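You operate a simulated robot arm through the tools that you are given. There is no shell and no other tool. Be economical: measure what you need, move in short steps, check, and stop when the job is done.

You are at the controls of a simulated two-armed robot. One attempt, no reset.

## Task
Pick up the cassette marked "white" from the top of the cassette shelf with one hand, pass it to the other hand and put it on the bottom shelf of the bristle rack.

It is judged by the outcome, as a careful person would: the job done as asked, and still so three seconds after it is handed in. It fails if anything else is knocked over, pushed out of place, dropped, spilled or broken.

## Robot
Two 7-joint arms with two-finger parallel grippers on one trunk, on a base that drives. Base frame: it is fixed to the floor where the robot stands at the start and does not move with it; the origin is under the middle of the robot, x ahead of it, y to its left, z up. Lengths are in mm, angles in degrees, forces in N, time in s.
The left shoulder is at the start at [85, 182, 1015], the right one opposite. With the tool pointing down near the work surface each hand reaches from about 260 to 760 mm from the robot's upright axis, wherever it stands, measured 20 degrees to its own side. Places, roughly: bottom shelf of the bristle rack (46x24 cm) [2760, 3040, 320]. Payload 3.91 kg a hand.
The tool frame of a hand sits at the grasp point between the pads (the TCP): z along the fingers, y along the line on which they close. The tips reach 30 mm beyond it. Largest opening 110 mm; finger width 20, thickness 10; the body of the gripper, 48 by 112 mm, starts 55 mm behind the TCP.
Orientation is told as [roll, pitch, yaw] about the base's x, y, z axes, in that order, counted from this pose: with the fingers straight down and closing along the base's y, the tool's x points along the base's -x, its y along +y and its z along -z.

## Interface
- The arms move only by the tool send_rows. It takes "left_moves", "right_moves" or both (then of equal length, played together; a hand with none holds still); each is a list of rows, each a list of 3 entries, a list of its own where there are three numbers: the opening, from 0 (shut) to 1 (fully open), then the shift along the tool's x, y, z in mm, then the turn, a rotation vector about the tool's x, y, z in degrees. In form: [[gripper, [dx, dy, dz], [ax, ay, az]], ...]. A call has 1 to 12 rows; each row shifts and turns the commanded pose from where the row before left it, along the tool's axes as they then stand. Rows are played at 5 a second. More than 50 mm and 8.6 degrees between two rows, or a gripper value outside its range, and nothing of the call is played. Where a pose cannot be reached the arm comes as near as it can. A force on the tool above 40 N (or 10 N above the force at the start of the call, whichever is more), or a blocked arm, ends the call early, and 0.2 s more pass. Each finger travels about 72 mm/s and halts on what it meets, pressing with about 37 N; the grip force reading is that of the motor and also rises with nothing between the fingers. The clock runs only during rows and for 0.2 s after the last one: add rows that do not move to give the fingers time. It gives the time, the measured TCP pose, the force on the tool (base axes), the opening and the grip force at its end, in the units of the frame above (readings bear some noise), with the torque about the TCP (base axes, N m) and any sound that the robot's microphone picked up, and new pictures: "views" is both (left out), scene, wrist or none (wrist: the cameras of the hands that moved).
- Cameras (640 x 400 px; columns grow to the right, rows downward): "scene" is now at [228.3, -11.4, 1175.9]; the picture's right is [-0.14, -0.99, 0.00], its down [-0.76, 0.11, -0.64] and it looks along [0.63, -0.09, -0.77] (base axes); focal length 254 px, centre (320, 200). "left" rides on the left gripper at [72, -17, -103] in its tool frame; the picture's right is [0.23, 0.97, 0.00], its down [-0.76, 0.18, -0.62] and it looks along [-0.61, 0.14, 0.78] (tool axes); focal length 222 px, centre (320, 200). "right" rides on the right gripper at [72, 17, -103] in its tool frame; the picture's right is [-0.23, 0.97, 0.00], its down [-0.76, -0.18, -0.62] and it looks along [-0.61, -0.14, 0.78] (tool axes); focal length 222 px, centre (320, 200). There is no depth. A picture from a camera that has moved, and an enlarged one, comes with that camera's place and axes in the base frame and with its lens.
- slide_trunk(by): slides the trunk up (or, below 0, down) by that many mm; the arms and the scene camera ride with it, the base frame stays. It gives what a move gives, with no picture.
- drive_base(legs): drives the robot by 1 to 6 legs, each [ahead, left, turn to the left] in mm, mm and degrees, along the robot's own axes; the way and the turn of a leg run together, so that a leg with both is an arc; at most 1500 mm and 180 degrees a leg. The arms and the cameras ride along, it lands a little off, and it stops where it bumps. It gives what a move gives, and a new picture of the scene camera.
- aim_head(pan, tilt): turns the head with the scene camera to pan (to the left, within 80 degrees either way) and tilt (down, from -29 to 69), counted from straight ahead of the robot. It gives what a move gives, and a new picture of the scene camera.
- zoom(camera, box): a new picture of the part [left, top, right, bottom] of that camera's present view, enlarged. The clock stands still meanwhile.
- close_job(): hands the job in; it is judged then, once.

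Work in short steps. Places have to be worked out from the pictures, the camera data and where the tool is seen: move nearer, look again, correct. Check each grasp and each placing, and mend what went wrong. You have 120 turns and 260 pictures in all, those below and enlarged ones among them. Open the grippers and draw the arms clear of the work before you hand the job in, unless the task says otherwise; then end with one line.

The tools are called by a JSON object that holds its "op" and its "data". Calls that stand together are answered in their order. send_rows: Moves the arms, as the interface text tells. Its arguments: {"type":"object","properties":{"left_moves":{"type":"array"},"right_moves":{"type":"array"},"views":{"type":"string","enum":["both","scene","wrist","none"]}},"required":[]} The other tools are called the same way: slide_trunk (by) slides the trunk up or down; drive_base (legs) drives the base; aim_head (pan, tilt) turns the head that bears the scene camera; zoom (camera, box) takes an enlarged picture of a part of a camera's view; close_job () hands the job in.

At the start:

```text
t: 0.0
left_position: [511.4, 169.7, 970.8]
left_ee_rot: [0.0, 0.0, 0.0]
left_ft_force: [0.0, -1.2, 0.5]
left_ft_torque: [-0.01, -0.01, 0.0]
left_opening: 110.1
left_grasp_force: 0.0
right_position: [520.6, -293.0, 920.5]
right_ee_rot: [-0.1, 0.0, 0.0]
right_ft_force: [-0.1, 1.0, -0.4]
right_ft_torque: [0.0, 0.03, 0.01]
right_opening: 110.1
right_grasp_force: 0.1
trunk travel left (down, up): [-275.0, 239.0]
robot x, y, heading: [0.5, -1.4, -0.2]
head pan, tilt: [-7.9, 50.2]
```

scene: 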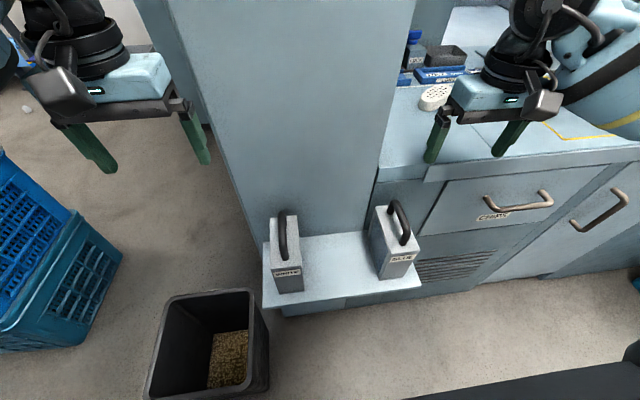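
right: 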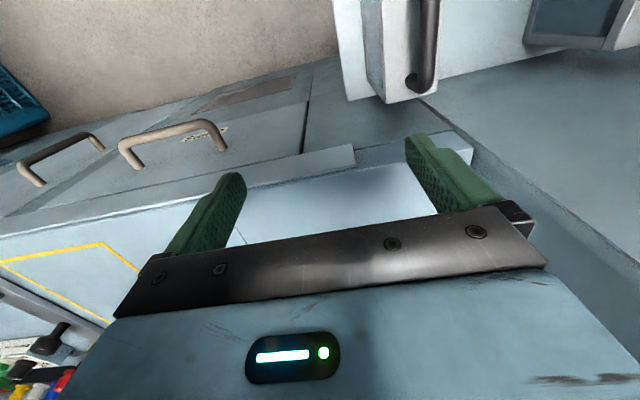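
left: 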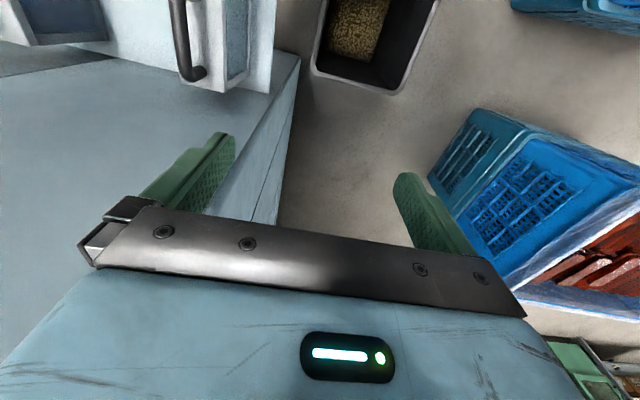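

I see two cassettes with handles on a shelf ahead; I zoom in to read the labels.

{"op": "zoom", "data": {"camera": "scene", "box": [240, 180, 440, 310]}}

{"op": "aim_head", "data": {"pan": 45, "tilt": 15}}

```text
3.08 times, centred on (340, 245) of scene
camera zoom: at [228.3, -11.4, 1175.9], right [-0.14, -0.99, 0.0], down [-0.76, 0.11, -0.64], along [0.63, -0.09, -0.77], focal length 780 px, centre (258, 62)
```

zoom: 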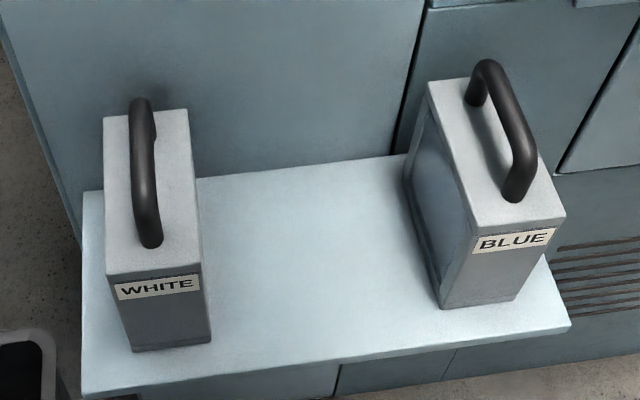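

```text
t: 1.2
left_position: [510.5, 171.1, 969.4]
left_ee_rot: [0.0, 0.0, 0.0]
left_ft_force: [0.5, -0.6, 0.0]
left_ft_torque: [0.0, 0.04, 0.03]
left_opening: 109.8
left_grasp_force: 0.2
right_position: [521.3, -293.7, 921.1]
right_ee_rot: [0.0, 0.0, 0.0]
right_ft_force: [0.7, -1.0, 0.2]
right_ft_torque: [0.0, -0.02, 0.02]
right_opening: 110.0
right_grasp_force: 0.1
trunk travel left (down, up): [-275.0, 239.0]
robot x, y, heading: [2.4, -2.7, 0.1]
head pan, tilt: [45.0, 15.0]
camera scene: at [218.3, 65.1, 1229.9], right [0.71, -0.71, 0.0], down [-0.18, -0.18, -0.97], along [0.68, 0.68, -0.26], focal length 254 px, centre (320, 200)
```

scene: 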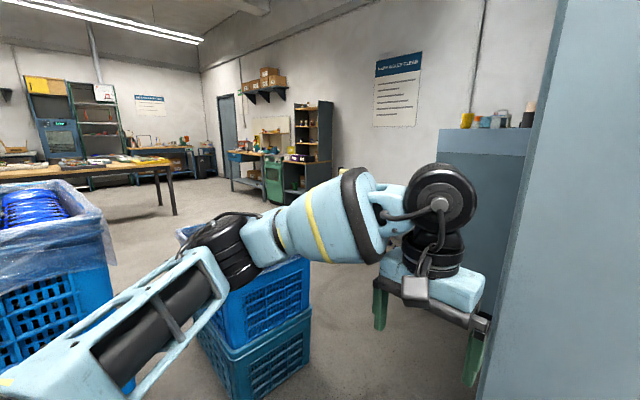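

The "WHITE" cassette is the left one; its handle is at about [445–520, 20, ~785], running along x. Now I zoom on the region of the rack.

{"op": "zoom", "data": {"camera": "scene", "box": [220, 80, 360, 210]}}

{"op": "aim_head", "data": {"pan": 0, "tilt": 60}}

```text
3.08 times, centred on (290, 145) of scene
camera zoom: at [218.3, 65.1, 1229.9], right [0.71, -0.71, 0.0], down [-0.18, -0.18, -0.97], along [0.68, 0.68, -0.26], focal length 780 px, centre (412, 369)
```

zoom: 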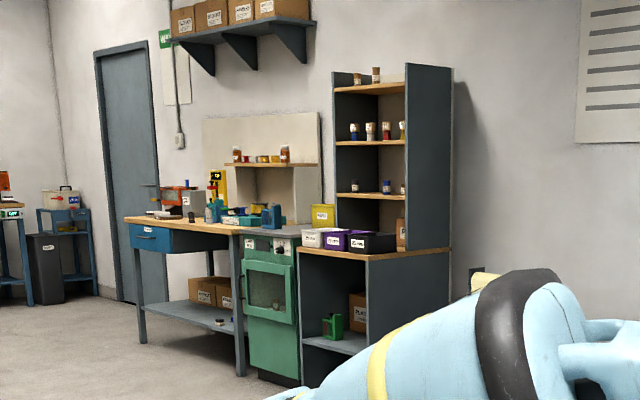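

```text
t: 2.3
left_position: [510.4, 168.4, 969.2]
left_ee_rot: [0.1, 0.0, 0.1]
left_ft_force: [-0.3, -0.3, 0.8]
left_ft_torque: [0.02, 0.01, -0.03]
left_opening: 109.6
left_grasp_force: 0.1
right_position: [521.5, -293.0, 919.4]
right_ee_rot: [0.0, 0.0, 0.0]
right_ft_force: [-0.2, -0.2, -0.3]
right_ft_torque: [-0.01, -0.02, -0.01]
right_opening: 110.0
right_grasp_force: 0.0
trunk travel left (down, up): [-275.0, 239.0]
robot x, y, heading: [-0.5, 0.8, -0.3]
head pan, tilt: [0.0, 60.0]
camera scene: at [218.9, -0.8, 1163.7], right [0.0, -1.0, 0.0], down [-0.87, 0.0, -0.5], along [0.5, 0.0, -0.87], focal length 254 px, centre (320, 200)
```

scene: 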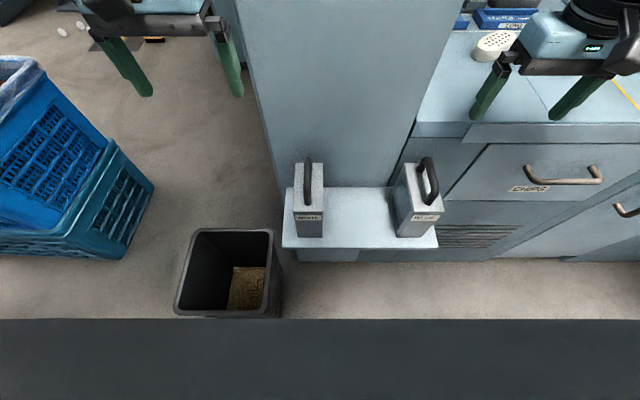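

The rack is the dark cabinet against the x≈3 m wall, facing −x, its bottom shelf low and open. I bring the left hand above the white cassette's handle (est. [482, 20, ~785]) at z≈890.

{"op": "send_rows", "data": {"left_moves": [[1, [0, -40, 0], [0, 0, 0]], [1, [10, -40, 10], [0, 0, 0]], [1, [10, -40, 30], [0, 0, 0]], [1, [9, -30, 30], [0, 0, 0]], [1, [0, 0, 10], [0, 0, 0]], [1, [0, 0, 0], [0, 0, 0]]]}}

```text
refused: row 3 steps farther than a row can; nothing moved
```

Row 3 was a touch over 50 mm; I resend it in smaller steps.

{"op": "send_rows", "data": {"left_moves": [[1, [0, -40, 0], [0, 0, 0]], [1, [10, -40, 10], [0, 0, 0]], [1, [10, -40, 20], [0, 0, 0]], [1, [9, -30, 25], [0, 0, 0]], [1, [0, 0, 25], [0, 0, 0]], [1, [0, 0, 0], [0, 0, 0]]]}}

```text
t: 3.7
left_position: [481.6, 19.3, 889.4]
left_ee_rot: [0.0, 0.0, 0.0]
left_ft_force: [0.1, 0.0, 0.2]
left_ft_torque: [0.0, -0.03, 0.0]
left_opening: 109.9
left_grasp_force: 0.1
right_position: [520.9, -294.8, 919.6]
right_ee_rot: [0.0, 0.1, -0.1]
right_ft_force: [-1.3, -0.2, 0.2]
right_ft_torque: [-0.01, 0.05, -0.01]
right_opening: 109.9
right_grasp_force: 0.1
trunk travel left (down, up): [-275.0, 239.0]
robot x, y, heading: [-0.7, 3.2, -0.1]
head pan, tilt: [0.0, 60.0]
camera scene: at [218.7, -1.1, 1163.7], right [0.0, -1.0, 0.0], down [-0.87, 0.0, -0.5], along [0.5, 0.0, -0.87], focal length 254 px, centre (320, 200)
camera left: at [407.8, 1.5, 991.6], right [-0.23, 0.97, 0.0], down [0.76, 0.18, 0.62], along [0.61, 0.14, -0.78], focal length 222 px, centre (320, 200)
```

scene: 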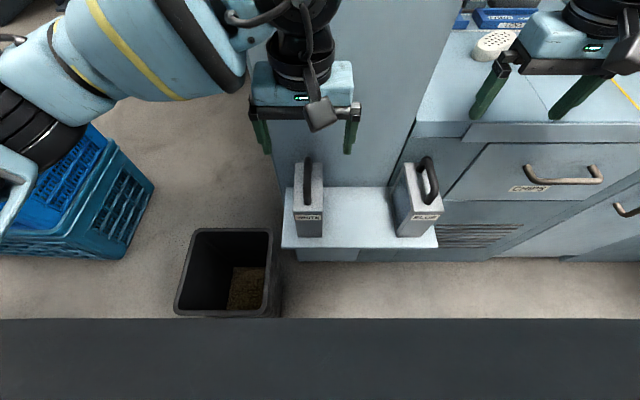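
left: 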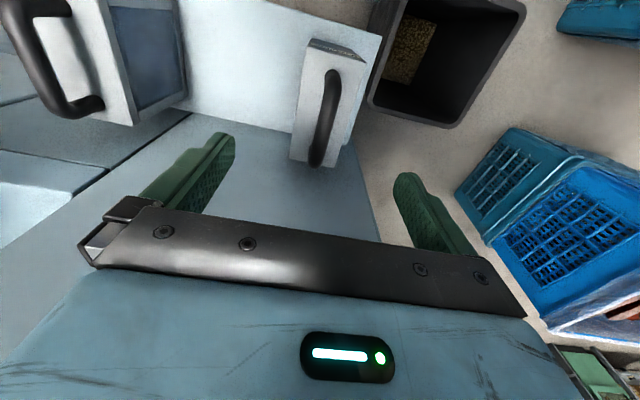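

Triangulating both views puts the handle at x≈440–513, y≈22, top ≈800. I zoom both to measure the body top more precisely.

{"op": "zoom", "data": {"camera": "scene", "box": [270, 140, 350, 250]}}

{"op": "zoom", "data": {"camera": "left", "box": [270, 20, 390, 190]}}

```text
3.64 times, centred on (310, 195) of scene
camera zoom: at [218.7, -1.1, 1163.7], right [0.0, -1.0, 0.0], down [-0.87, 0.0, -0.5], along [0.5, 0.0, -0.87], focal length 922 px, centre (356, 218)
```

zoom: 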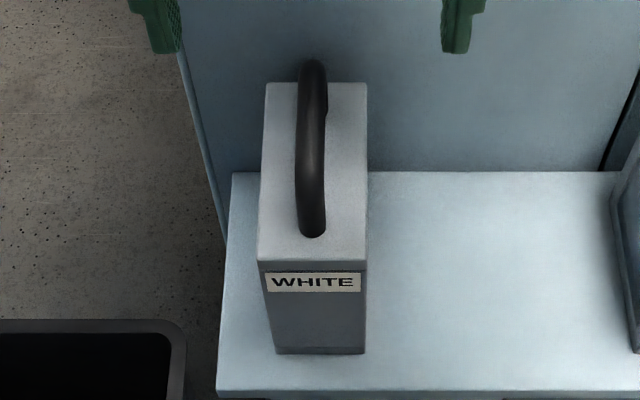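

```text
2.35 times, centred on (330, 105) of left
camera zoom: at [407.8, 1.5, 991.6], right [-0.23, 0.97, 0.0], down [0.76, 0.18, 0.62], along [0.61, 0.14, -0.78], focal length 523 px, centre (296, 424)
```

zoom: 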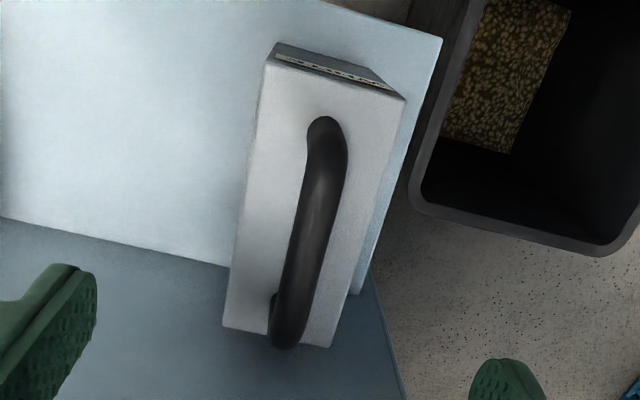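

Cassette: body x 425–534, y −6…47, top z≈763, bottom ≈643, handle top ≈802. I descend to TCP z≈799 (tips ≈769, clear of the body top) and close on the handle.

{"op": "send_rows", "data": {"left_moves": [[1, [0, 1, 40], [0, 0, 0]], [1, [2, 0, 30], [0, 0, 0]], [1, [0, 0, 20], [0, 0, 0]], [1, [0, 0, 0], [0, 0, 0]]]}}

```text
t: 4.7
left_position: [478.7, 19.1, 799.0]
left_ee_rot: [0.0, 0.0, 0.1]
left_ft_force: [0.1, 0.3, -0.5]
left_ft_torque: [0.03, 0.03, 0.01]
left_opening: 110.0
left_grasp_force: 0.1
right_position: [520.0, -293.9, 919.7]
right_ee_rot: [0.0, 0.0, 0.0]
right_ft_force: [-0.3, -0.2, -0.5]
right_ft_torque: [-0.03, 0.0, 0.02]
right_opening: 110.2
right_grasp_force: 0.1
trunk travel left (down, up): [-275.0, 239.0]
robot x, y, heading: [0.8, -1.6, 0.1]
head pan, tilt: [0.0, 60.0]
camera scene: at [218.8, -0.9, 1163.6], right [0.0, -1.0, 0.0], down [-0.87, 0.0, -0.5], along [0.5, 0.0, -0.87], focal length 254 px, centre (320, 200)
camera left: at [406.2, 2.1, 901.8], right [-0.23, 0.97, 0.0], down [0.76, 0.18, 0.62], along [0.61, 0.14, -0.78], focal length 222 px, centre (320, 200)
```

scene: 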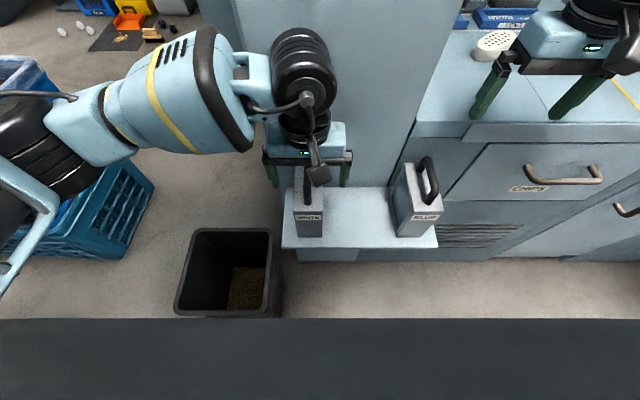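
left: 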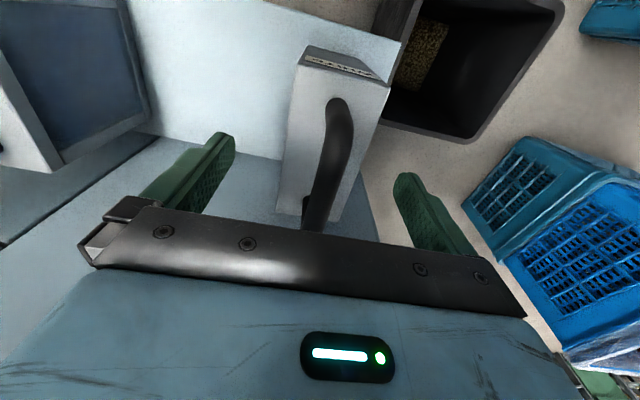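

The handle lies between the fingers; I close.

{"op": "send_rows", "data": {"left_moves": [[0.5, [0, 1, 0], [0, 0, 0]], [0.25, [0, 0, 0], [0, 0, 0]], [0, [0, 0, 0], [0, 0, 0]], [0, [0, 0, 0], [0, 0, 0]], [0, [0, 0, 0], [0, 0, 0]]]}}

```text
t: 5.9
left_position: [479.8, 21.4, 800.3]
left_ee_rot: [0.0, 0.0, -0.1]
left_ft_force: [-0.1, 0.5, 0.5]
left_ft_torque: [0.01, -0.02, -0.02]
left_opening: 13.2
left_grasp_force: 37.2
right_position: [521.6, -293.4, 920.7]
right_ee_rot: [-0.1, 0.0, 0.0]
right_ft_force: [-0.4, 0.2, -0.2]
right_ft_torque: [-0.01, 0.0, 0.04]
right_opening: 110.0
right_grasp_force: 0.0
trunk travel left (down, up): [-275.0, 239.0]
robot x, y, heading: [3.5, -1.3, 0.2]
head pan, tilt: [0.0, 60.0]
camera scene: at [218.8, -0.8, 1163.6], right [0.0, -1.0, 0.0], down [-0.87, 0.0, -0.5], along [0.5, 0.0, -0.87], focal length 254 px, centre (320, 200)
camera left: at [406.1, 3.4, 902.5], right [-0.23, 0.97, 0.0], down [0.76, 0.18, 0.62], along [0.61, 0.14, -0.78], focal length 222 px, centre (320, 200)
```

scene: 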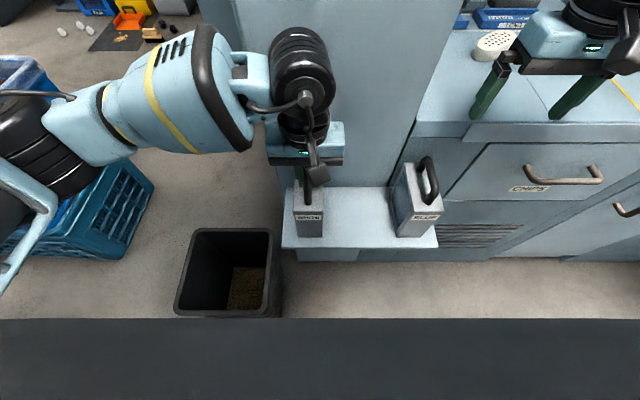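
left: 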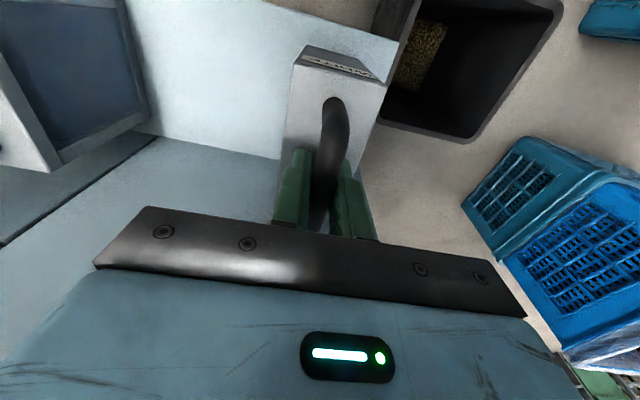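

The handle is gripped (13 mm, 37 N). I lift slowly.

{"op": "send_rows", "data": {"left_moves": [[0, [0, 0, -10], [0, 0, 0]], [0, [0, 0, -15], [0, 0, 0]], [0, [0, 0, -25], [0, 0, 0]], [0, [0, 0, -30], [0, 0, 0]], [0, [0, 0, -30], [0, 0, 0]], [0, [0, 0, -30], [0, 0, 0]], [0, [0, 0, 0], [0, 0, 0]]]}}

```text
t: 7.5
left_position: [479.0, 21.5, 940.5]
left_ee_rot: [0.0, 0.0, -0.1]
left_ft_force: [0.5, 0.3, -4.2]
left_ft_torque: [0.01, 0.02, 0.0]
left_opening: 13.5
left_grasp_force: 37.1
right_position: [522.2, -294.7, 920.9]
right_ee_rot: [0.1, -0.1, 0.1]
right_ft_force: [0.0, 0.5, 0.3]
right_ft_torque: [-0.02, -0.01, -0.01]
right_opening: 110.0
right_grasp_force: 0.0
trunk travel left (down, up): [-275.0, 239.0]
robot x, y, heading: [-1.1, 1.6, -0.1]
head pan, tilt: [0.0, 60.0]
camera scene: at [219.2, -0.8, 1163.5], right [0.0, -1.0, 0.0], down [-0.87, 0.0, -0.5], along [0.5, 0.0, -0.87], focal length 254 px, centre (320, 200)
camera left: at [406.4, 3.5, 1043.7], right [-0.23, 0.97, 0.0], down [0.76, 0.18, 0.62], along [0.61, 0.14, -0.78], focal length 222 px, centre (320, 200)
```

scene: 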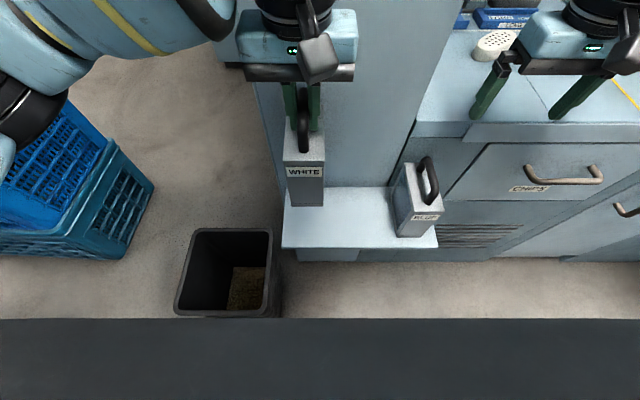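
left: 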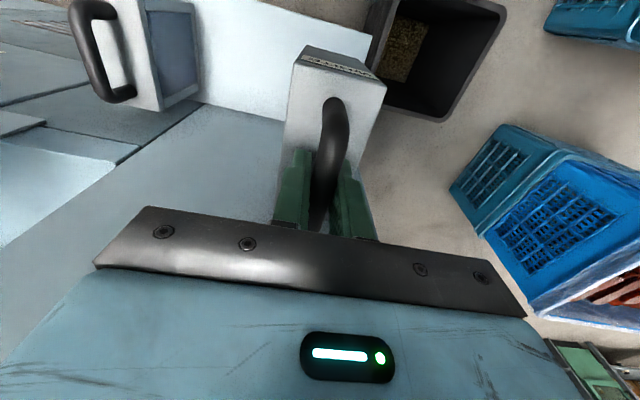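

Lifted cleanly (~0.43 kg). Before backing off I look left and right for obstacles.

{"op": "aim_head", "data": {"pan": 80, "tilt": 30}}

{"op": "aim_head", "data": {"pan": -80, "tilt": 30}}

```text
t: 9.1
left_position: [478.6, 20.7, 939.7]
left_ee_rot: [-0.1, 0.0, 0.0]
left_ft_force: [0.4, 0.3, -3.8]
left_ft_torque: [0.0, 0.0, -0.01]
left_opening: 13.2
left_grasp_force: 36.7
right_position: [522.4, -293.9, 920.7]
right_ee_rot: [-0.1, 0.1, 0.0]
right_ft_force: [-0.7, 0.0, -0.2]
right_ft_torque: [-0.02, -0.02, 0.0]
right_opening: 110.1
right_grasp_force: 0.0
trunk travel left (down, up): [-275.0, 239.0]
robot x, y, heading: [1.8, 4.1, 0.2]
head pan, tilt: [80.0, 30.0]
camera scene: at [168.2, 88.2, 1205.6], right [0.98, -0.17, 0.0], down [-0.09, -0.49, -0.87], along [0.15, 0.85, -0.5], focal length 254 px, centre (320, 200)
```

scene: 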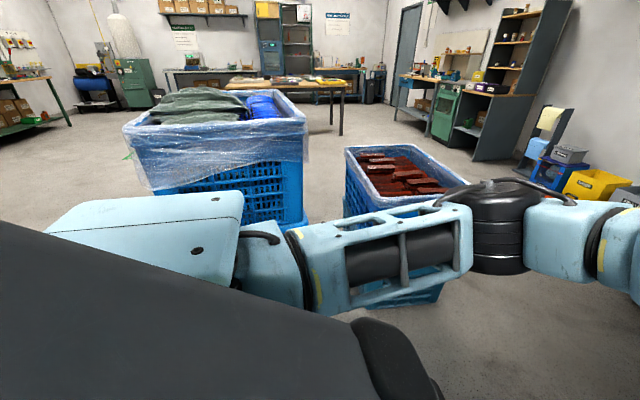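

```text
t: 11.5
left_position: [479.4, 20.3, 939.9]
left_ee_rot: [-0.1, 0.0, 0.0]
left_ft_force: [-0.4, 0.0, -3.5]
left_ft_torque: [0.05, 0.0, 0.0]
left_opening: 13.5
left_grasp_force: 37.0
right_position: [521.5, -294.0, 920.1]
right_ee_rot: [0.0, 0.1, 0.0]
right_ft_force: [0.4, -0.1, -0.4]
right_ft_torque: [0.0, -0.01, -0.04]
right_opening: 110.1
right_grasp_force: 0.1
trunk travel left (down, up): [-275.0, 239.0]
robot x, y, heading: [2.2, -3.5, -0.0]
head pan, tilt: [-80.0, 30.0]
camera scene: at [168.2, -89.9, 1205.7], right [-0.98, -0.17, 0.0], down [-0.09, 0.49, -0.87], along [0.15, -0.85, -0.5], focal length 254 px, centre (320, 200)
```

scene: 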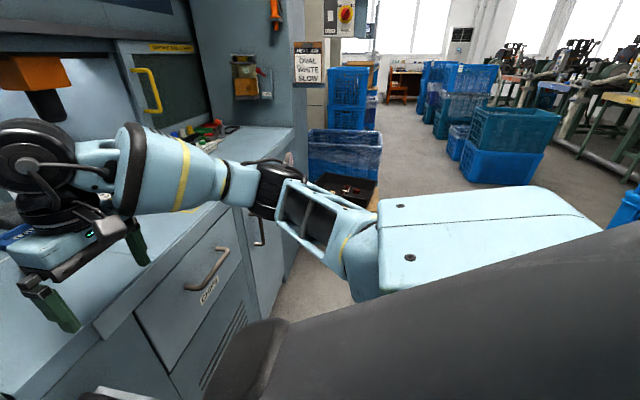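

Two crate stacks stand to the left, a bin ahead-left. I back straight off by 300 mm so the hands clear the cabinet, then look around.

{"op": "drive_base", "data": {"legs": [[-300, 0, 0]]}}

{"op": "aim_head", "data": {"pan": 80, "tilt": 40}}

{"op": "aim_head", "data": {"pan": 25, "tilt": 45}}

```text
t: 13.6
left_position: [183.0, 21.3, 939.8]
left_ee_rot: [0.0, 0.0, 0.0]
left_ft_force: [0.1, -0.3, -3.8]
left_ft_torque: [0.0, 0.0, 0.03]
left_opening: 13.2
left_grasp_force: 37.1
right_position: [226.0, -293.7, 919.3]
right_ee_rot: [0.0, 0.0, 0.0]
right_ft_force: [-0.3, 0.3, -0.2]
right_ft_torque: [0.01, -0.02, -0.01]
right_opening: 110.0
right_grasp_force: 0.1
trunk travel left (down, up): [-275.0, 239.0]
robot x, y, heading: [-294.4, -1.0, 0.1]
head pan, tilt: [-80.0, 30.0]
camera scene: at [-128.2, -89.9, 1205.8], right [-0.98, -0.17, 0.0], down [-0.09, 0.49, -0.87], along [0.15, -0.85, -0.5], focal length 254 px, centre (320, 200)
```

scene: 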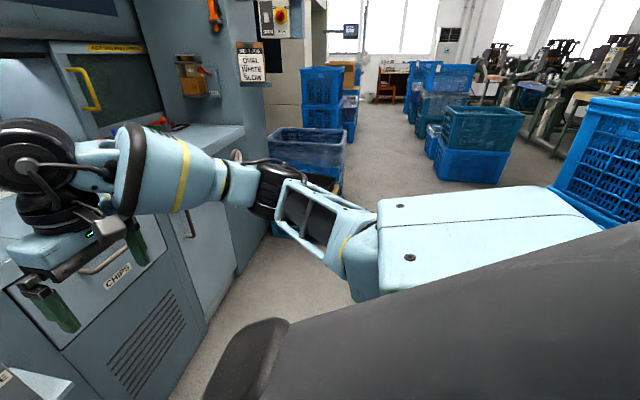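

```text
t: 16.0
left_position: [183.0, 22.2, 940.9]
left_ee_rot: [0.0, 0.0, 0.1]
left_ft_force: [-0.4, 0.7, -4.4]
left_ft_torque: [0.0, -0.04, -0.01]
left_opening: 13.1
left_grasp_force: 36.8
right_position: [225.5, -293.5, 920.4]
right_ee_rot: [0.1, 0.0, 0.1]
right_ft_force: [1.0, 0.2, -0.1]
right_ft_torque: [-0.02, 0.05, 0.03]
right_opening: 110.1
right_grasp_force: 0.1
trunk travel left (down, up): [-275.0, 239.0]
robot x, y, heading: [-292.6, -2.6, 0.2]
head pan, tilt: [80.0, 40.0]
camera scene: at [-128.6, 82.8, 1190.3], right [0.98, -0.17, 0.0], down [-0.11, -0.63, -0.77], along [0.13, 0.75, -0.64], focal length 254 px, centre (320, 200)
```

scene: 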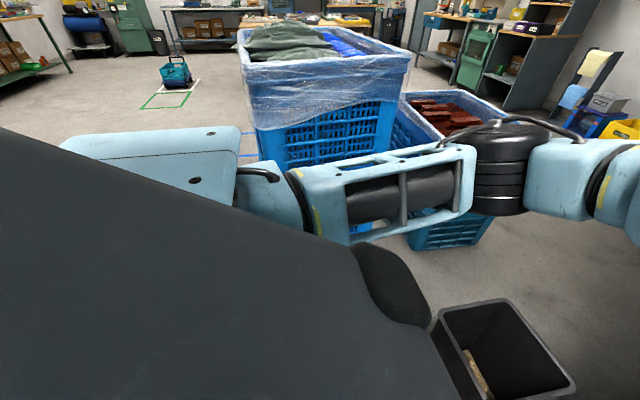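

```text
t: 17.3
left_position: [184.6, 20.6, 940.9]
left_ee_rot: [0.0, -0.1, 0.1]
left_ft_force: [-0.4, -0.4, -3.9]
left_ft_torque: [0.0, 0.03, 0.02]
left_opening: 13.4
left_grasp_force: 36.7
right_position: [225.6, -293.9, 921.4]
right_ee_rot: [0.1, -0.1, 0.0]
right_ft_force: [-0.5, -0.7, -0.2]
right_ft_torque: [-0.02, 0.0, -0.03]
right_opening: 110.1
right_grasp_force: 0.1
trunk travel left (down, up): [-275.0, 239.0]
robot x, y, heading: [-296.2, -2.8, -0.1]
head pan, tilt: [25.0, 45.0]
camera scene: at [-69.7, 33.6, 1183.1], right [0.42, -0.91, 0.0], down [-0.64, -0.3, -0.71], along [0.64, 0.3, -0.71], focal length 254 px, centre (320, 200)
```

scene: 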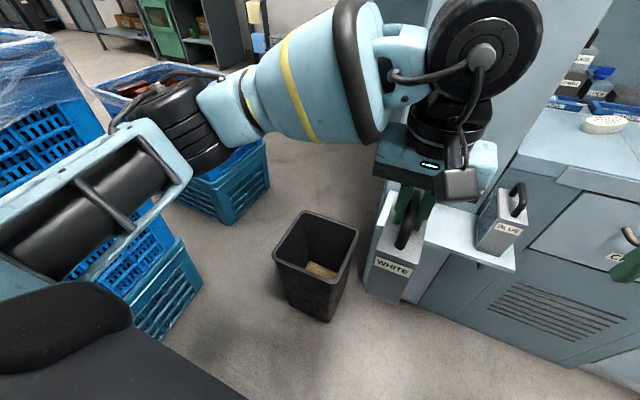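

Crate stack A (≈1 m tall) stands at x≈−200…230, y≈780+; B at x≈575…985, y≈915+; the bin is at x≈330…560, y≈170…400. The free way is round the left of A. I turn 90° left in place and look.

{"op": "drive_base", "data": {"legs": [[-60, 0, 0], [0, 0, 90]]}}

{"op": "aim_head", "data": {"pan": 60, "tilt": 30}}

{"op": "aim_head", "data": {"pan": 0, "tilt": 30}}

```text
t: 22.0
left_position: [-360.3, 480.4, 940.8]
left_ee_rot: [0.0, 0.0, 87.9]
left_ft_force: [-0.3, 0.0, -3.7]
left_ft_torque: [-0.01, 0.01, -0.04]
left_opening: 13.1
left_grasp_force: 37.7
right_position: [-43.4, 510.0, 921.3]
right_ee_rot: [0.0, -0.1, 88.0]
right_ft_force: [-0.7, -0.1, 0.5]
right_ft_torque: [0.02, -0.02, 0.01]
right_opening: 110.1
right_grasp_force: 0.1
trunk travel left (down, up): [-275.0, 239.0]
robot x, y, heading: [-358.2, 0.6, 87.9]
head pan, tilt: [25.0, 45.0]
camera scene: at [-382.2, 226.0, 1183.0], right [0.92, 0.39, 0.0], down [0.27, -0.65, -0.71], along [-0.27, 0.65, -0.71], focal length 254 px, centre (320, 200)
```

scene: 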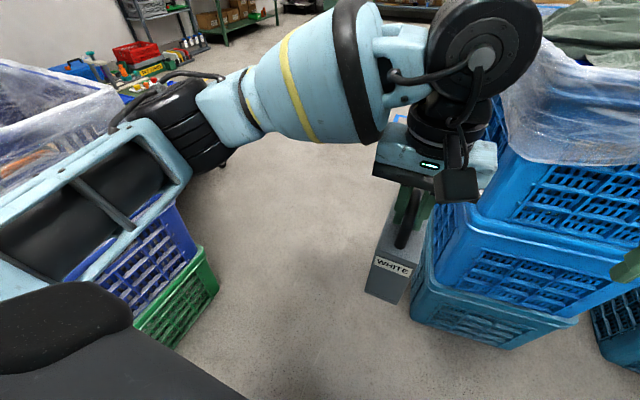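

```text
t: 23.0
left_position: [-360.0, 479.7, 940.0]
left_ee_rot: [0.0, 0.0, 88.0]
left_ft_force: [0.2, 1.6, -3.4]
left_ft_torque: [-0.02, 0.0, 0.0]
left_opening: 13.5
left_grasp_force: 36.9
right_position: [-44.5, 509.9, 919.7]
right_ee_rot: [0.0, 0.0, 87.9]
right_ft_force: [0.8, -0.3, 0.6]
right_ft_torque: [0.0, 0.03, -0.01]
right_opening: 110.0
right_grasp_force: 0.1
trunk travel left (down, up): [-275.0, 239.0]
robot x, y, heading: [-356.6, -3.4, 87.8]
head pan, tilt: [60.0, 30.0]
camera scene: at [-427.1, 199.3, 1205.6], right [0.53, 0.85, 0.0], down [0.42, -0.27, -0.87], along [-0.73, 0.46, -0.5], focal length 254 px, centre (320, 200)
```

scene: 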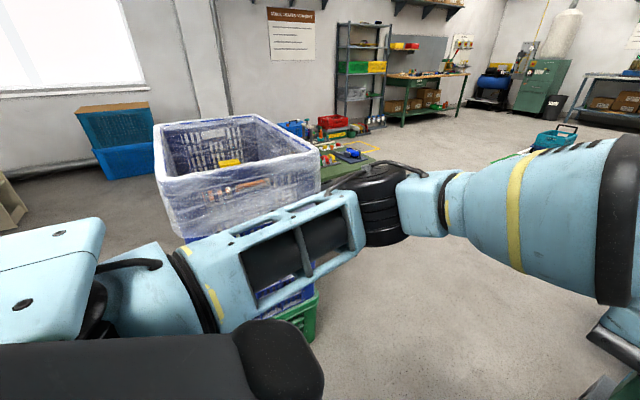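

```text
t: 24.3
left_position: [-360.3, 480.1, 940.4]
left_ee_rot: [0.0, -0.1, 87.9]
left_ft_force: [0.4, 0.6, -4.4]
left_ft_torque: [-0.02, -0.02, -0.03]
left_opening: 13.1
left_grasp_force: 37.3
right_position: [-43.8, 509.8, 920.5]
right_ee_rot: [0.0, 0.0, 87.9]
right_ft_force: [0.0, -0.2, -0.6]
right_ft_torque: [0.05, -0.01, 0.04]
right_opening: 110.1
right_grasp_force: 0.0
trunk travel left (down, up): [-275.0, 239.0]
robot x, y, heading: [-358.2, 3.6, 87.8]
head pan, tilt: [0.0, 30.0]
camera scene: at [-347.3, 241.5, 1205.7], right [1.0, -0.04, 0.0], down [-0.02, -0.5, -0.87], along [0.03, 0.87, -0.5], focal length 254 px, centre (320, 200)
```

scene: 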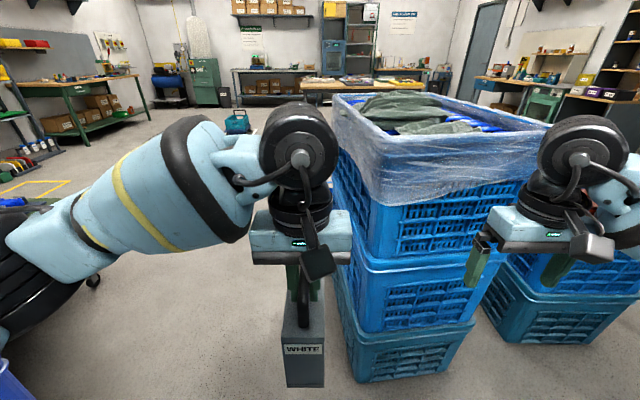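

Now clear: stack A's left side is at x≈−190 (y>770), stack C's right side at x≈−1040 (y<~600). I raise the trunk so hands and elbows pass above both, and drive in a slanted way between them, checking midway.

{"op": "slide_trunk", "data": {"by": 235}}

{"op": "drive_base", "data": {"legs": [[250, 150, 0]]}}

```text
t: 26.7
left_position: [-359.9, 480.0, 1173.4]
left_ee_rot: [0.0, 0.2, 88.0]
left_ft_force: [0.5, 0.9, -4.0]
left_ft_torque: [-0.03, -0.04, 0.0]
left_opening: 13.4
left_grasp_force: 36.9
right_position: [-43.7, 510.7, 1154.7]
right_ee_rot: [0.0, 0.1, 87.7]
right_ft_force: [-0.5, -0.5, -0.6]
right_ft_torque: [0.02, 0.01, 0.0]
right_opening: 109.9
right_grasp_force: 0.1
trunk travel left (down, up): [-510.0, 4.0]
robot x, y, heading: [-355.2, 0.6, 87.8]
head pan, tilt: [0.0, 30.0]
```

```text
t: 28.8
left_position: [-498.8, 737.2, 1175.8]
left_ee_rot: [-0.1, 0.0, 87.6]
left_ft_force: [0.1, -0.6, -4.3]
left_ft_torque: [0.03, -0.01, -0.04]
left_opening: 13.2
left_grasp_force: 37.1
right_position: [-183.5, 766.2, 1154.6]
right_ee_rot: [0.2, -0.1, 87.7]
right_ft_force: [-0.8, -0.3, -0.2]
right_ft_torque: [0.02, 0.03, -0.01]
right_opening: 110.1
right_grasp_force: 0.1
trunk travel left (down, up): [-510.0, 4.0]
robot x, y, heading: [-496.9, 253.1, 87.5]
head pan, tilt: [0.0, 30.0]
camera scene: at [-493.6, 361.2, 1465.2], right [1.0, -0.04, 0.0], down [-0.02, -0.5, -0.87], along [0.04, 0.87, -0.5], focal length 254 px, centre (320, 200)
```

scene: 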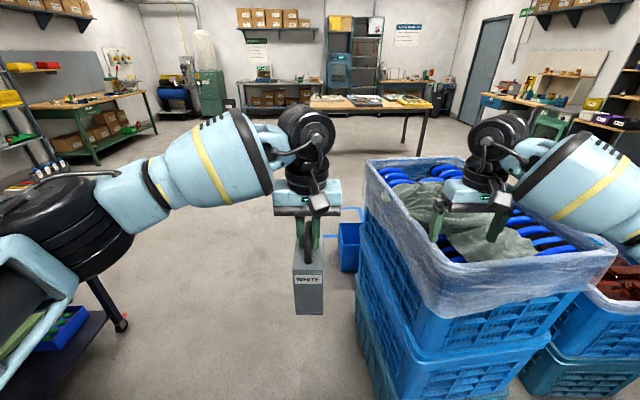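

Clear on both sides; a small blue bin sits at about [−300…, 1800]. I shift further left to x≈−740, then go ahead.

{"op": "drive_base", "data": {"legs": [[200, 150, 0], [250, 100, 2]]}}

```text
t: 32.2
left_position: [-748.2, 1196.9, 1176.6]
left_ee_rot: [0.0, 0.0, 89.4]
left_ft_force: [-0.5, 0.0, -4.4]
left_ft_torque: [0.01, 0.03, 0.0]
left_opening: 13.3
left_grasp_force: 37.0
right_position: [-433.0, 1236.6, 1155.6]
right_ee_rot: [-0.1, 0.0, 89.4]
right_ft_force: [-1.1, -0.7, -0.3]
right_ft_torque: [-0.01, 0.01, 0.04]
right_opening: 109.7
right_grasp_force: 0.0
trunk travel left (down, up): [-510.0, 4.0]
robot x, y, heading: [-730.9, 720.5, 89.3]
head pan, tilt: [0.0, 30.0]
camera scene: at [-730.4, 822.2, 1465.2], right [1.0, -0.01, 0.0], down [-0.01, -0.5, -0.87], along [0.01, 0.87, -0.5], focal length 254 px, centre (320, 200)
```

scene: 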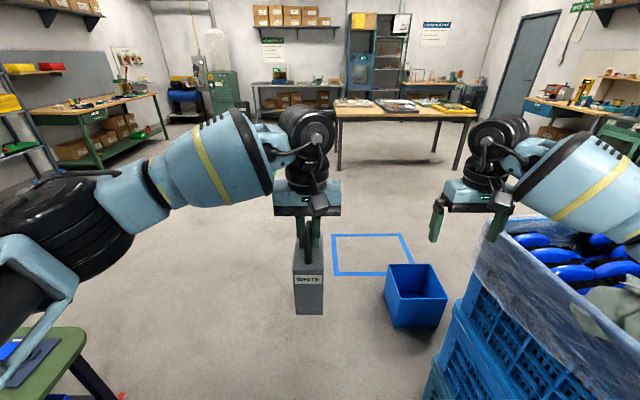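

Path ahead is clear to y≈4200 (table). I drive ahead ~2150 mm, then turn right to face +x.

{"op": "drive_base", "data": {"legs": [[1300, 0, 0], [850, 0, 0], [0, 0, -90]]}}

```text
t: 46.7
left_position: [-228.5, 2855.6, 1176.8]
left_ee_rot: [0.0, 0.0, -2.7]
left_ft_force: [0.4, 0.4, -3.9]
left_ft_torque: [-0.03, 0.01, 0.03]
left_opening: 13.2
left_grasp_force: 37.1
right_position: [-200.5, 2538.6, 1156.7]
right_ee_rot: [0.1, 0.0, -2.7]
right_ft_force: [-0.4, -0.5, 1.0]
right_ft_torque: [0.03, 0.03, -0.04]
right_opening: 110.0
right_grasp_force: 0.0
trunk travel left (down, up): [-510.0, 4.0]
robot x, y, heading: [-709.5, 2859.9, -2.5]
head pan, tilt: [0.0, 30.0]
camera scene: at [-601.9, 2850.0, 1465.1], right [-0.05, -1.0, 0.0], down [-0.5, 0.02, -0.87], along [0.86, -0.04, -0.5], focal length 254 px, centre (320, 200)
```

scene: 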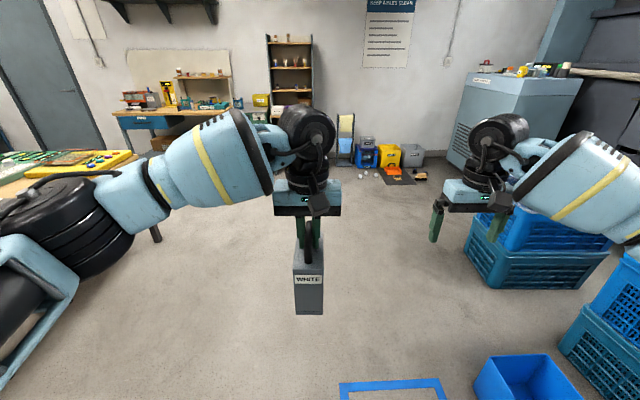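

The floor is open here, so I make the handover now. Left hand moves out to about 640 ahead/100 left, lower, and turns 45° so the label end faces the right hand; the right hand turns to point at it slantwise.

{"op": "send_rows", "data": {"left_moves": [[0, [-26.7, 13.8, 25], [0, 0, 0]], [0, [-26.7, 13.8, 25], [0, 0, 0]], [0, [-26.7, 13.8, 25], [0, 0, 0]], [0, [-26.7, 13.8, 25], [0, 0, 0]], [0, [-26.7, 13.8, 25], [0, 0, 0]], [0, [-26.7, 13.8, 25], [0, 0, 0]], [0, [0, 0, 0], [0, 0, -7.5]], [0, [0, 0, 0], [0, 0, -7.5]], [0, [0, 0, 0], [0, 0, -7.5]], [0, [0, 0, 0], [0, 0, -7.5]], [0, [0, 0, 0], [0, 0, -7.5]], [0, [0, 0, 0], [0, 0, -7.5]]], "right_moves": [[1, [0, 0, 0], [0, 0, -7.5]], [1, [0, 0, 0], [0, 0, -7.5]], [1, [0, 0, 0], [0, 0, -7.5]], [1, [0, 0, 0], [0, 0, -7.5]], [1, [0, 0, 0], [0, 0, -7.5]], [1, [0, 0, 0], [0, 0, -7.5]], [1, [0, 0, 0], [0, -8, 0]], [1, [0, 0, 0], [0, -8, 0]], [1, [0, 0, 0], [0, -8, 0]], [1, [0, 0, 0], [0, -8, 0]], [1, [0, 0, 0], [0, -8, 0]], [1, [0, 0, 0], [0, -8, 0]]]}}

```text
t: 49.3
left_position: [-75.4, 2926.7, 1032.6]
left_ee_rot: [0.1, 0.0, 42.5]
left_ft_force: [-1.7, 0.1, -3.4]
left_ft_torque: [0.02, 0.01, -0.01]
left_opening: 13.3
left_grasp_force: 36.7
left hand out of reach, approached as far as the arm can: row 6
right_position: [-201.1, 2538.4, 1155.4]
right_ee_rot: [0.1, -48.2, 27.4]
right_ft_force: [0.6, 0.7, 0.3]
right_ft_torque: [0.0, 0.03, 0.01]
right_opening: 109.9
right_grasp_force: 0.0
right hand out of reach, approached as far as the arm can: row 5, 6
trunk travel left (down, up): [-510.0, 4.0]
robot x, y, heading: [-711.2, 2855.7, -2.5]
head pan, tilt: [0.0, 30.0]
camera scene: at [-602.3, 2849.8, 1465.2], right [-0.05, -1.0, 0.0], down [-0.5, 0.02, -0.87], along [0.87, -0.04, -0.5], focal length 254 px, centre (320, 200)
camera right: at [-321.7, 2494.6, 1169.5], right [-0.31, 0.93, 0.17], down [0.12, -0.14, 0.98], along [0.94, 0.33, -0.07], focal length 222 px, centre (320, 200)
camera left: at [-117.9, 2865.4, 1135.0], right [-0.83, 0.56, 0.0], down [0.44, 0.65, 0.62], along [0.35, 0.51, -0.78], focal length 222 px, centre (320, 200)
```

scene: 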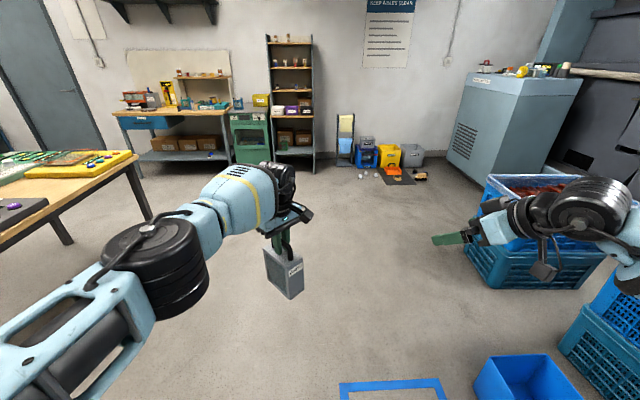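
right: 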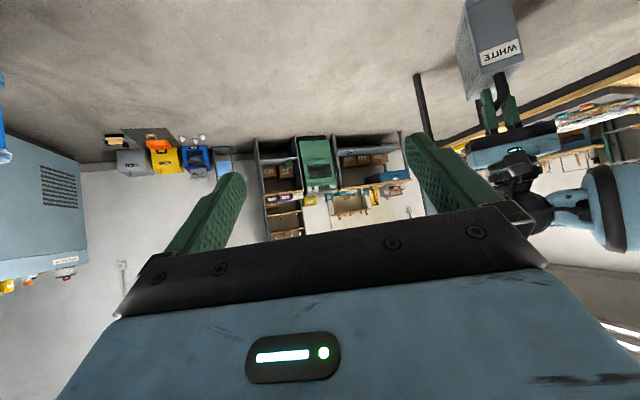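
left: 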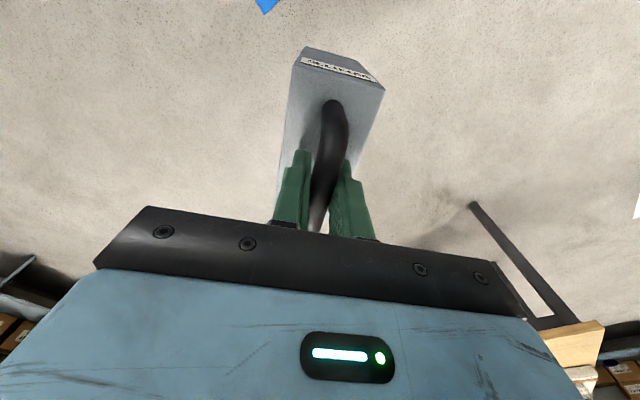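

The right hand stopped at yaw 27°, so I turn the cassette back to yaw 27.5 to match, and bring the right hand to 150 mm before the grasp point (grasp est. [−102, 2913, 951]).

{"op": "send_rows", "data": {"left_moves": [[0, [0, 0, 0], [0, 0, 7.5]], [0, [0, 0, 0], [0, 0, 7.5]], [0, [0, 0, 0], [0, 0, 0]], [0, [0, 0, 0], [0, 0, 0]], [0, [0, 0, 0], [0, 0, 0]], [0, [0, 0, 0], [0, 0, 0]], [0, [0, 0, 0], [0, 0, 0]], [0, [0, 0, 0], [0, 0, 0]], [0, [0, 0, 0], [0, 0, 0]], [0, [0, 0, 0], [0, 0, 0]]], "right_moves": [[1, [0, 0, 0], [0, -8, 0]], [1, [2.9, 35.9, 22.6], [0, 0, 0]], [1, [2.9, 35.9, 22.6], [0, 0, 0]], [1, [2.9, 35.9, 22.6], [0, 0, 0]], [1, [2.9, 35.9, 22.6], [0, 0, 0]], [1, [2.9, 35.9, 22.6], [0, 0, 0]], [1, [2.9, 35.9, 22.6], [0, 0, 0]], [1, [2.9, 35.9, 22.6], [0, 0, 0]], [1, [2.9, 35.9, 22.6], [0, 0, 0]], [1, [0, 0, 0], [0, 0, 0]]]}}

```text
t: 51.5
left_position: [-75.8, 2927.6, 1032.6]
left_ee_rot: [0.0, 0.0, 27.3]
left_ft_force: [-0.5, -0.8, -4.6]
left_ft_torque: [0.01, 0.01, 0.0]
left_opening: 13.2
left_grasp_force: 37.1
right_position: [-210.2, 2856.0, 1034.7]
right_ee_rot: [0.0, -56.0, 27.3]
right_ft_force: [-0.3, 0.1, -0.1]
right_ft_torque: [0.03, 0.02, 0.0]
right_opening: 110.1
right_grasp_force: 0.1
trunk travel left (down, up): [-510.0, 4.0]
robot x, y, heading: [-704.7, 2852.6, -2.3]
head pan, tilt: [0.0, 30.0]
camera scene: at [-602.1, 2849.3, 1465.1], right [-0.05, -1.0, 0.0], down [-0.5, 0.02, -0.87], along [0.87, -0.04, -0.5], focal length 254 px, centre (320, 200)
camera right: at [-330.3, 2811.5, 1031.5], right [-0.33, 0.92, 0.19], down [0.0, -0.2, 0.98], along [0.94, 0.33, 0.07], focal length 222 px, centre (320, 200)
camera left: at [-132.3, 2878.3, 1135.1], right [-0.65, 0.76, 0.0], down [0.6, 0.51, 0.62], along [0.47, 0.41, -0.78], focal length 222 px, centre (320, 200)
```

scene: 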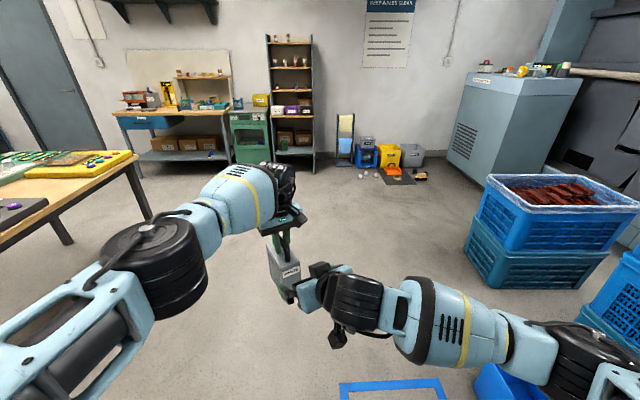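
right: 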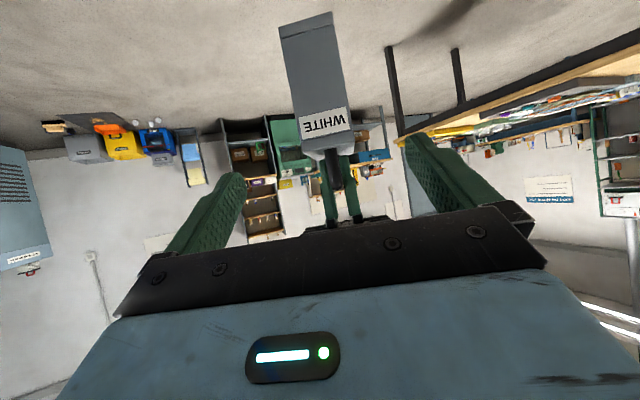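
left: 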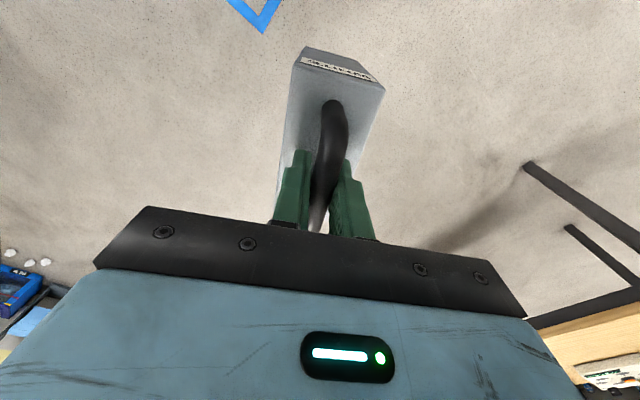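

Alignment is good: the cassette is centred between the right fingers. I advance 140 mm along the tool axis.

{"op": "send_rows", "data": {"right_moves": [[1, [0, 0, 40], [0, 0, 0]], [1, [0, 0, 40], [0, 0, 0]], [1, [0, 0, 30], [0, 0, 0]], [1, [0, 0, 30], [0, 0, 0]], [1, [0, 0, 0], [0, 0, 0]]]}}

{"op": "zoom", "data": {"camera": "scene", "box": [220, 200, 420, 340]}}

```text
t: 52.7
left_position: [-75.4, 2928.2, 1032.5]
left_ee_rot: [0.0, 0.0, 27.2]
left_ft_force: [-0.2, -0.2, -3.7]
left_ft_torque: [-0.02, 0.01, 0.01]
left_opening: 13.5
left_grasp_force: 36.6
right_position: [-107.3, 2908.8, 958.3]
right_ee_rot: [0.0, -56.0, 27.3]
right_ft_force: [-0.7, -0.2, -0.2]
right_ft_torque: [0.02, 0.02, 0.02]
right_opening: 110.1
right_grasp_force: 0.1
trunk travel left (down, up): [-510.0, 4.0]
robot x, y, heading: [-705.6, 2855.5, -2.7]
head pan, tilt: [0.0, 30.0]
camera scene: at [-602.2, 2849.6, 1465.2], right [-0.05, -1.0, 0.0], down [-0.5, 0.02, -0.87], along [0.87, -0.04, -0.5], focal length 254 px, centre (320, 200)
camera right: at [-228.1, 2865.0, 953.6], right [-0.33, 0.92, 0.19], down [0.0, -0.2, 0.98], along [0.94, 0.33, 0.07], focal length 222 px, centre (320, 200)
```

scene: 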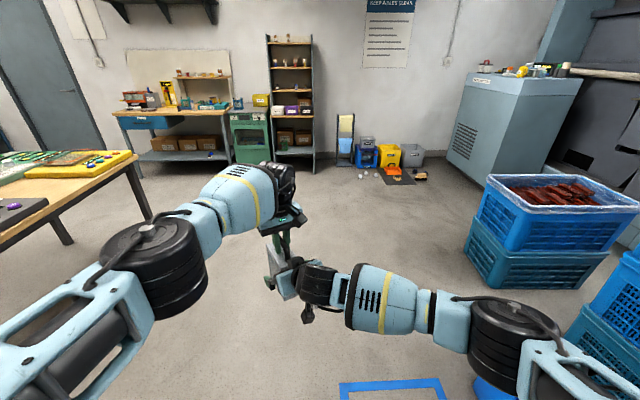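
right: 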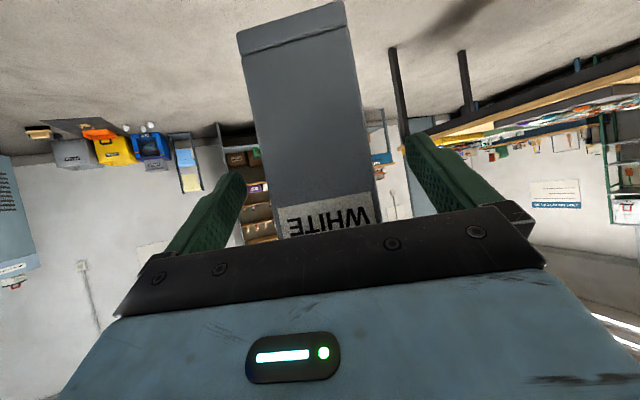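

```text
2.86 times, centred on (320, 270) of scene
camera zoom: at [-602.2, 2849.6, 1465.2], right [-0.05, -1.0, 0.0], down [-0.5, 0.02, -0.87], along [0.87, -0.04, -0.5], focal length 724 px, centre (320, 0)
```

zoom: 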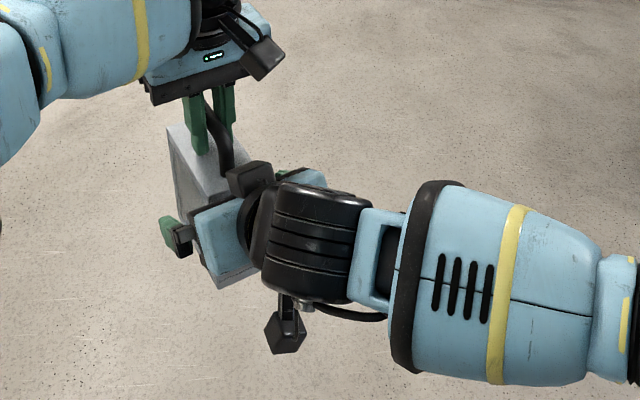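

Both right fingers straddle the body. I close the right gripper.

{"op": "send_rows", "data": {"right_moves": [[0.7, [0, 2, 0], [0, 0, 0]], [0.5, [0, 0, 0], [0, 0, 0]], [0.4, [0, 0, 0], [0, 0, 0]], [0, [0, 0, 0], [0, 0, 0]], [0, [0, 0, 0], [0, 0, 0]], [0, [0, 0, 0], [0, 0, 0]]]}}

```text
t: 54.1
left_position: [-75.1, 2928.1, 1032.0]
left_ee_rot: [0.0, 0.1, 27.4]
left_ft_force: [-0.5, -0.4, -4.2]
left_ft_torque: [0.04, 0.03, 0.06]
left_opening: 13.4
left_grasp_force: 37.1
right_position: [-106.7, 2910.6, 957.4]
right_ee_rot: [0.1, -56.0, 27.4]
right_ft_force: [-0.8, 0.7, 0.9]
right_ft_torque: [-0.06, -0.02, 0.0]
right_opening: 54.6
right_grasp_force: 36.6
trunk travel left (down, up): [-510.0, 4.0]
robot x, y, heading: [-707.5, 2855.9, -2.6]
head pan, tilt: [0.0, 30.0]
camera scene: at [-601.8, 2850.1, 1465.1], right [-0.05, -1.0, 0.0], down [-0.5, 0.02, -0.87], along [0.86, -0.04, -0.5], focal length 254 px, centre (320, 200)
camera right: at [-229.4, 2867.2, 953.6], right [-0.33, 0.92, 0.19], down [0.0, -0.2, 0.98], along [0.94, 0.33, 0.07], focal length 222 px, centre (320, 200)
```

scene: 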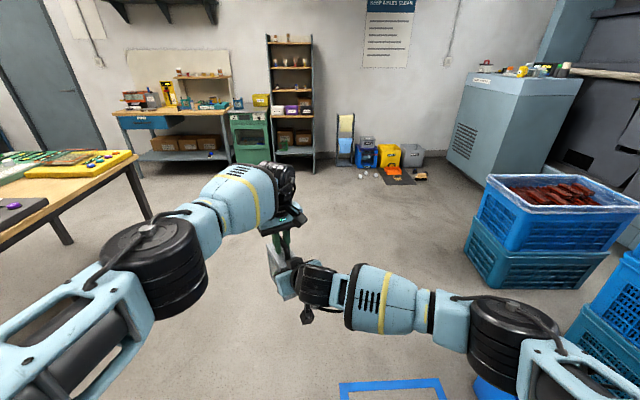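
right: 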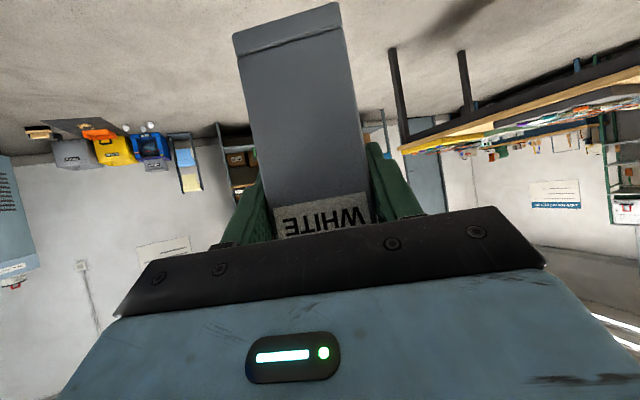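

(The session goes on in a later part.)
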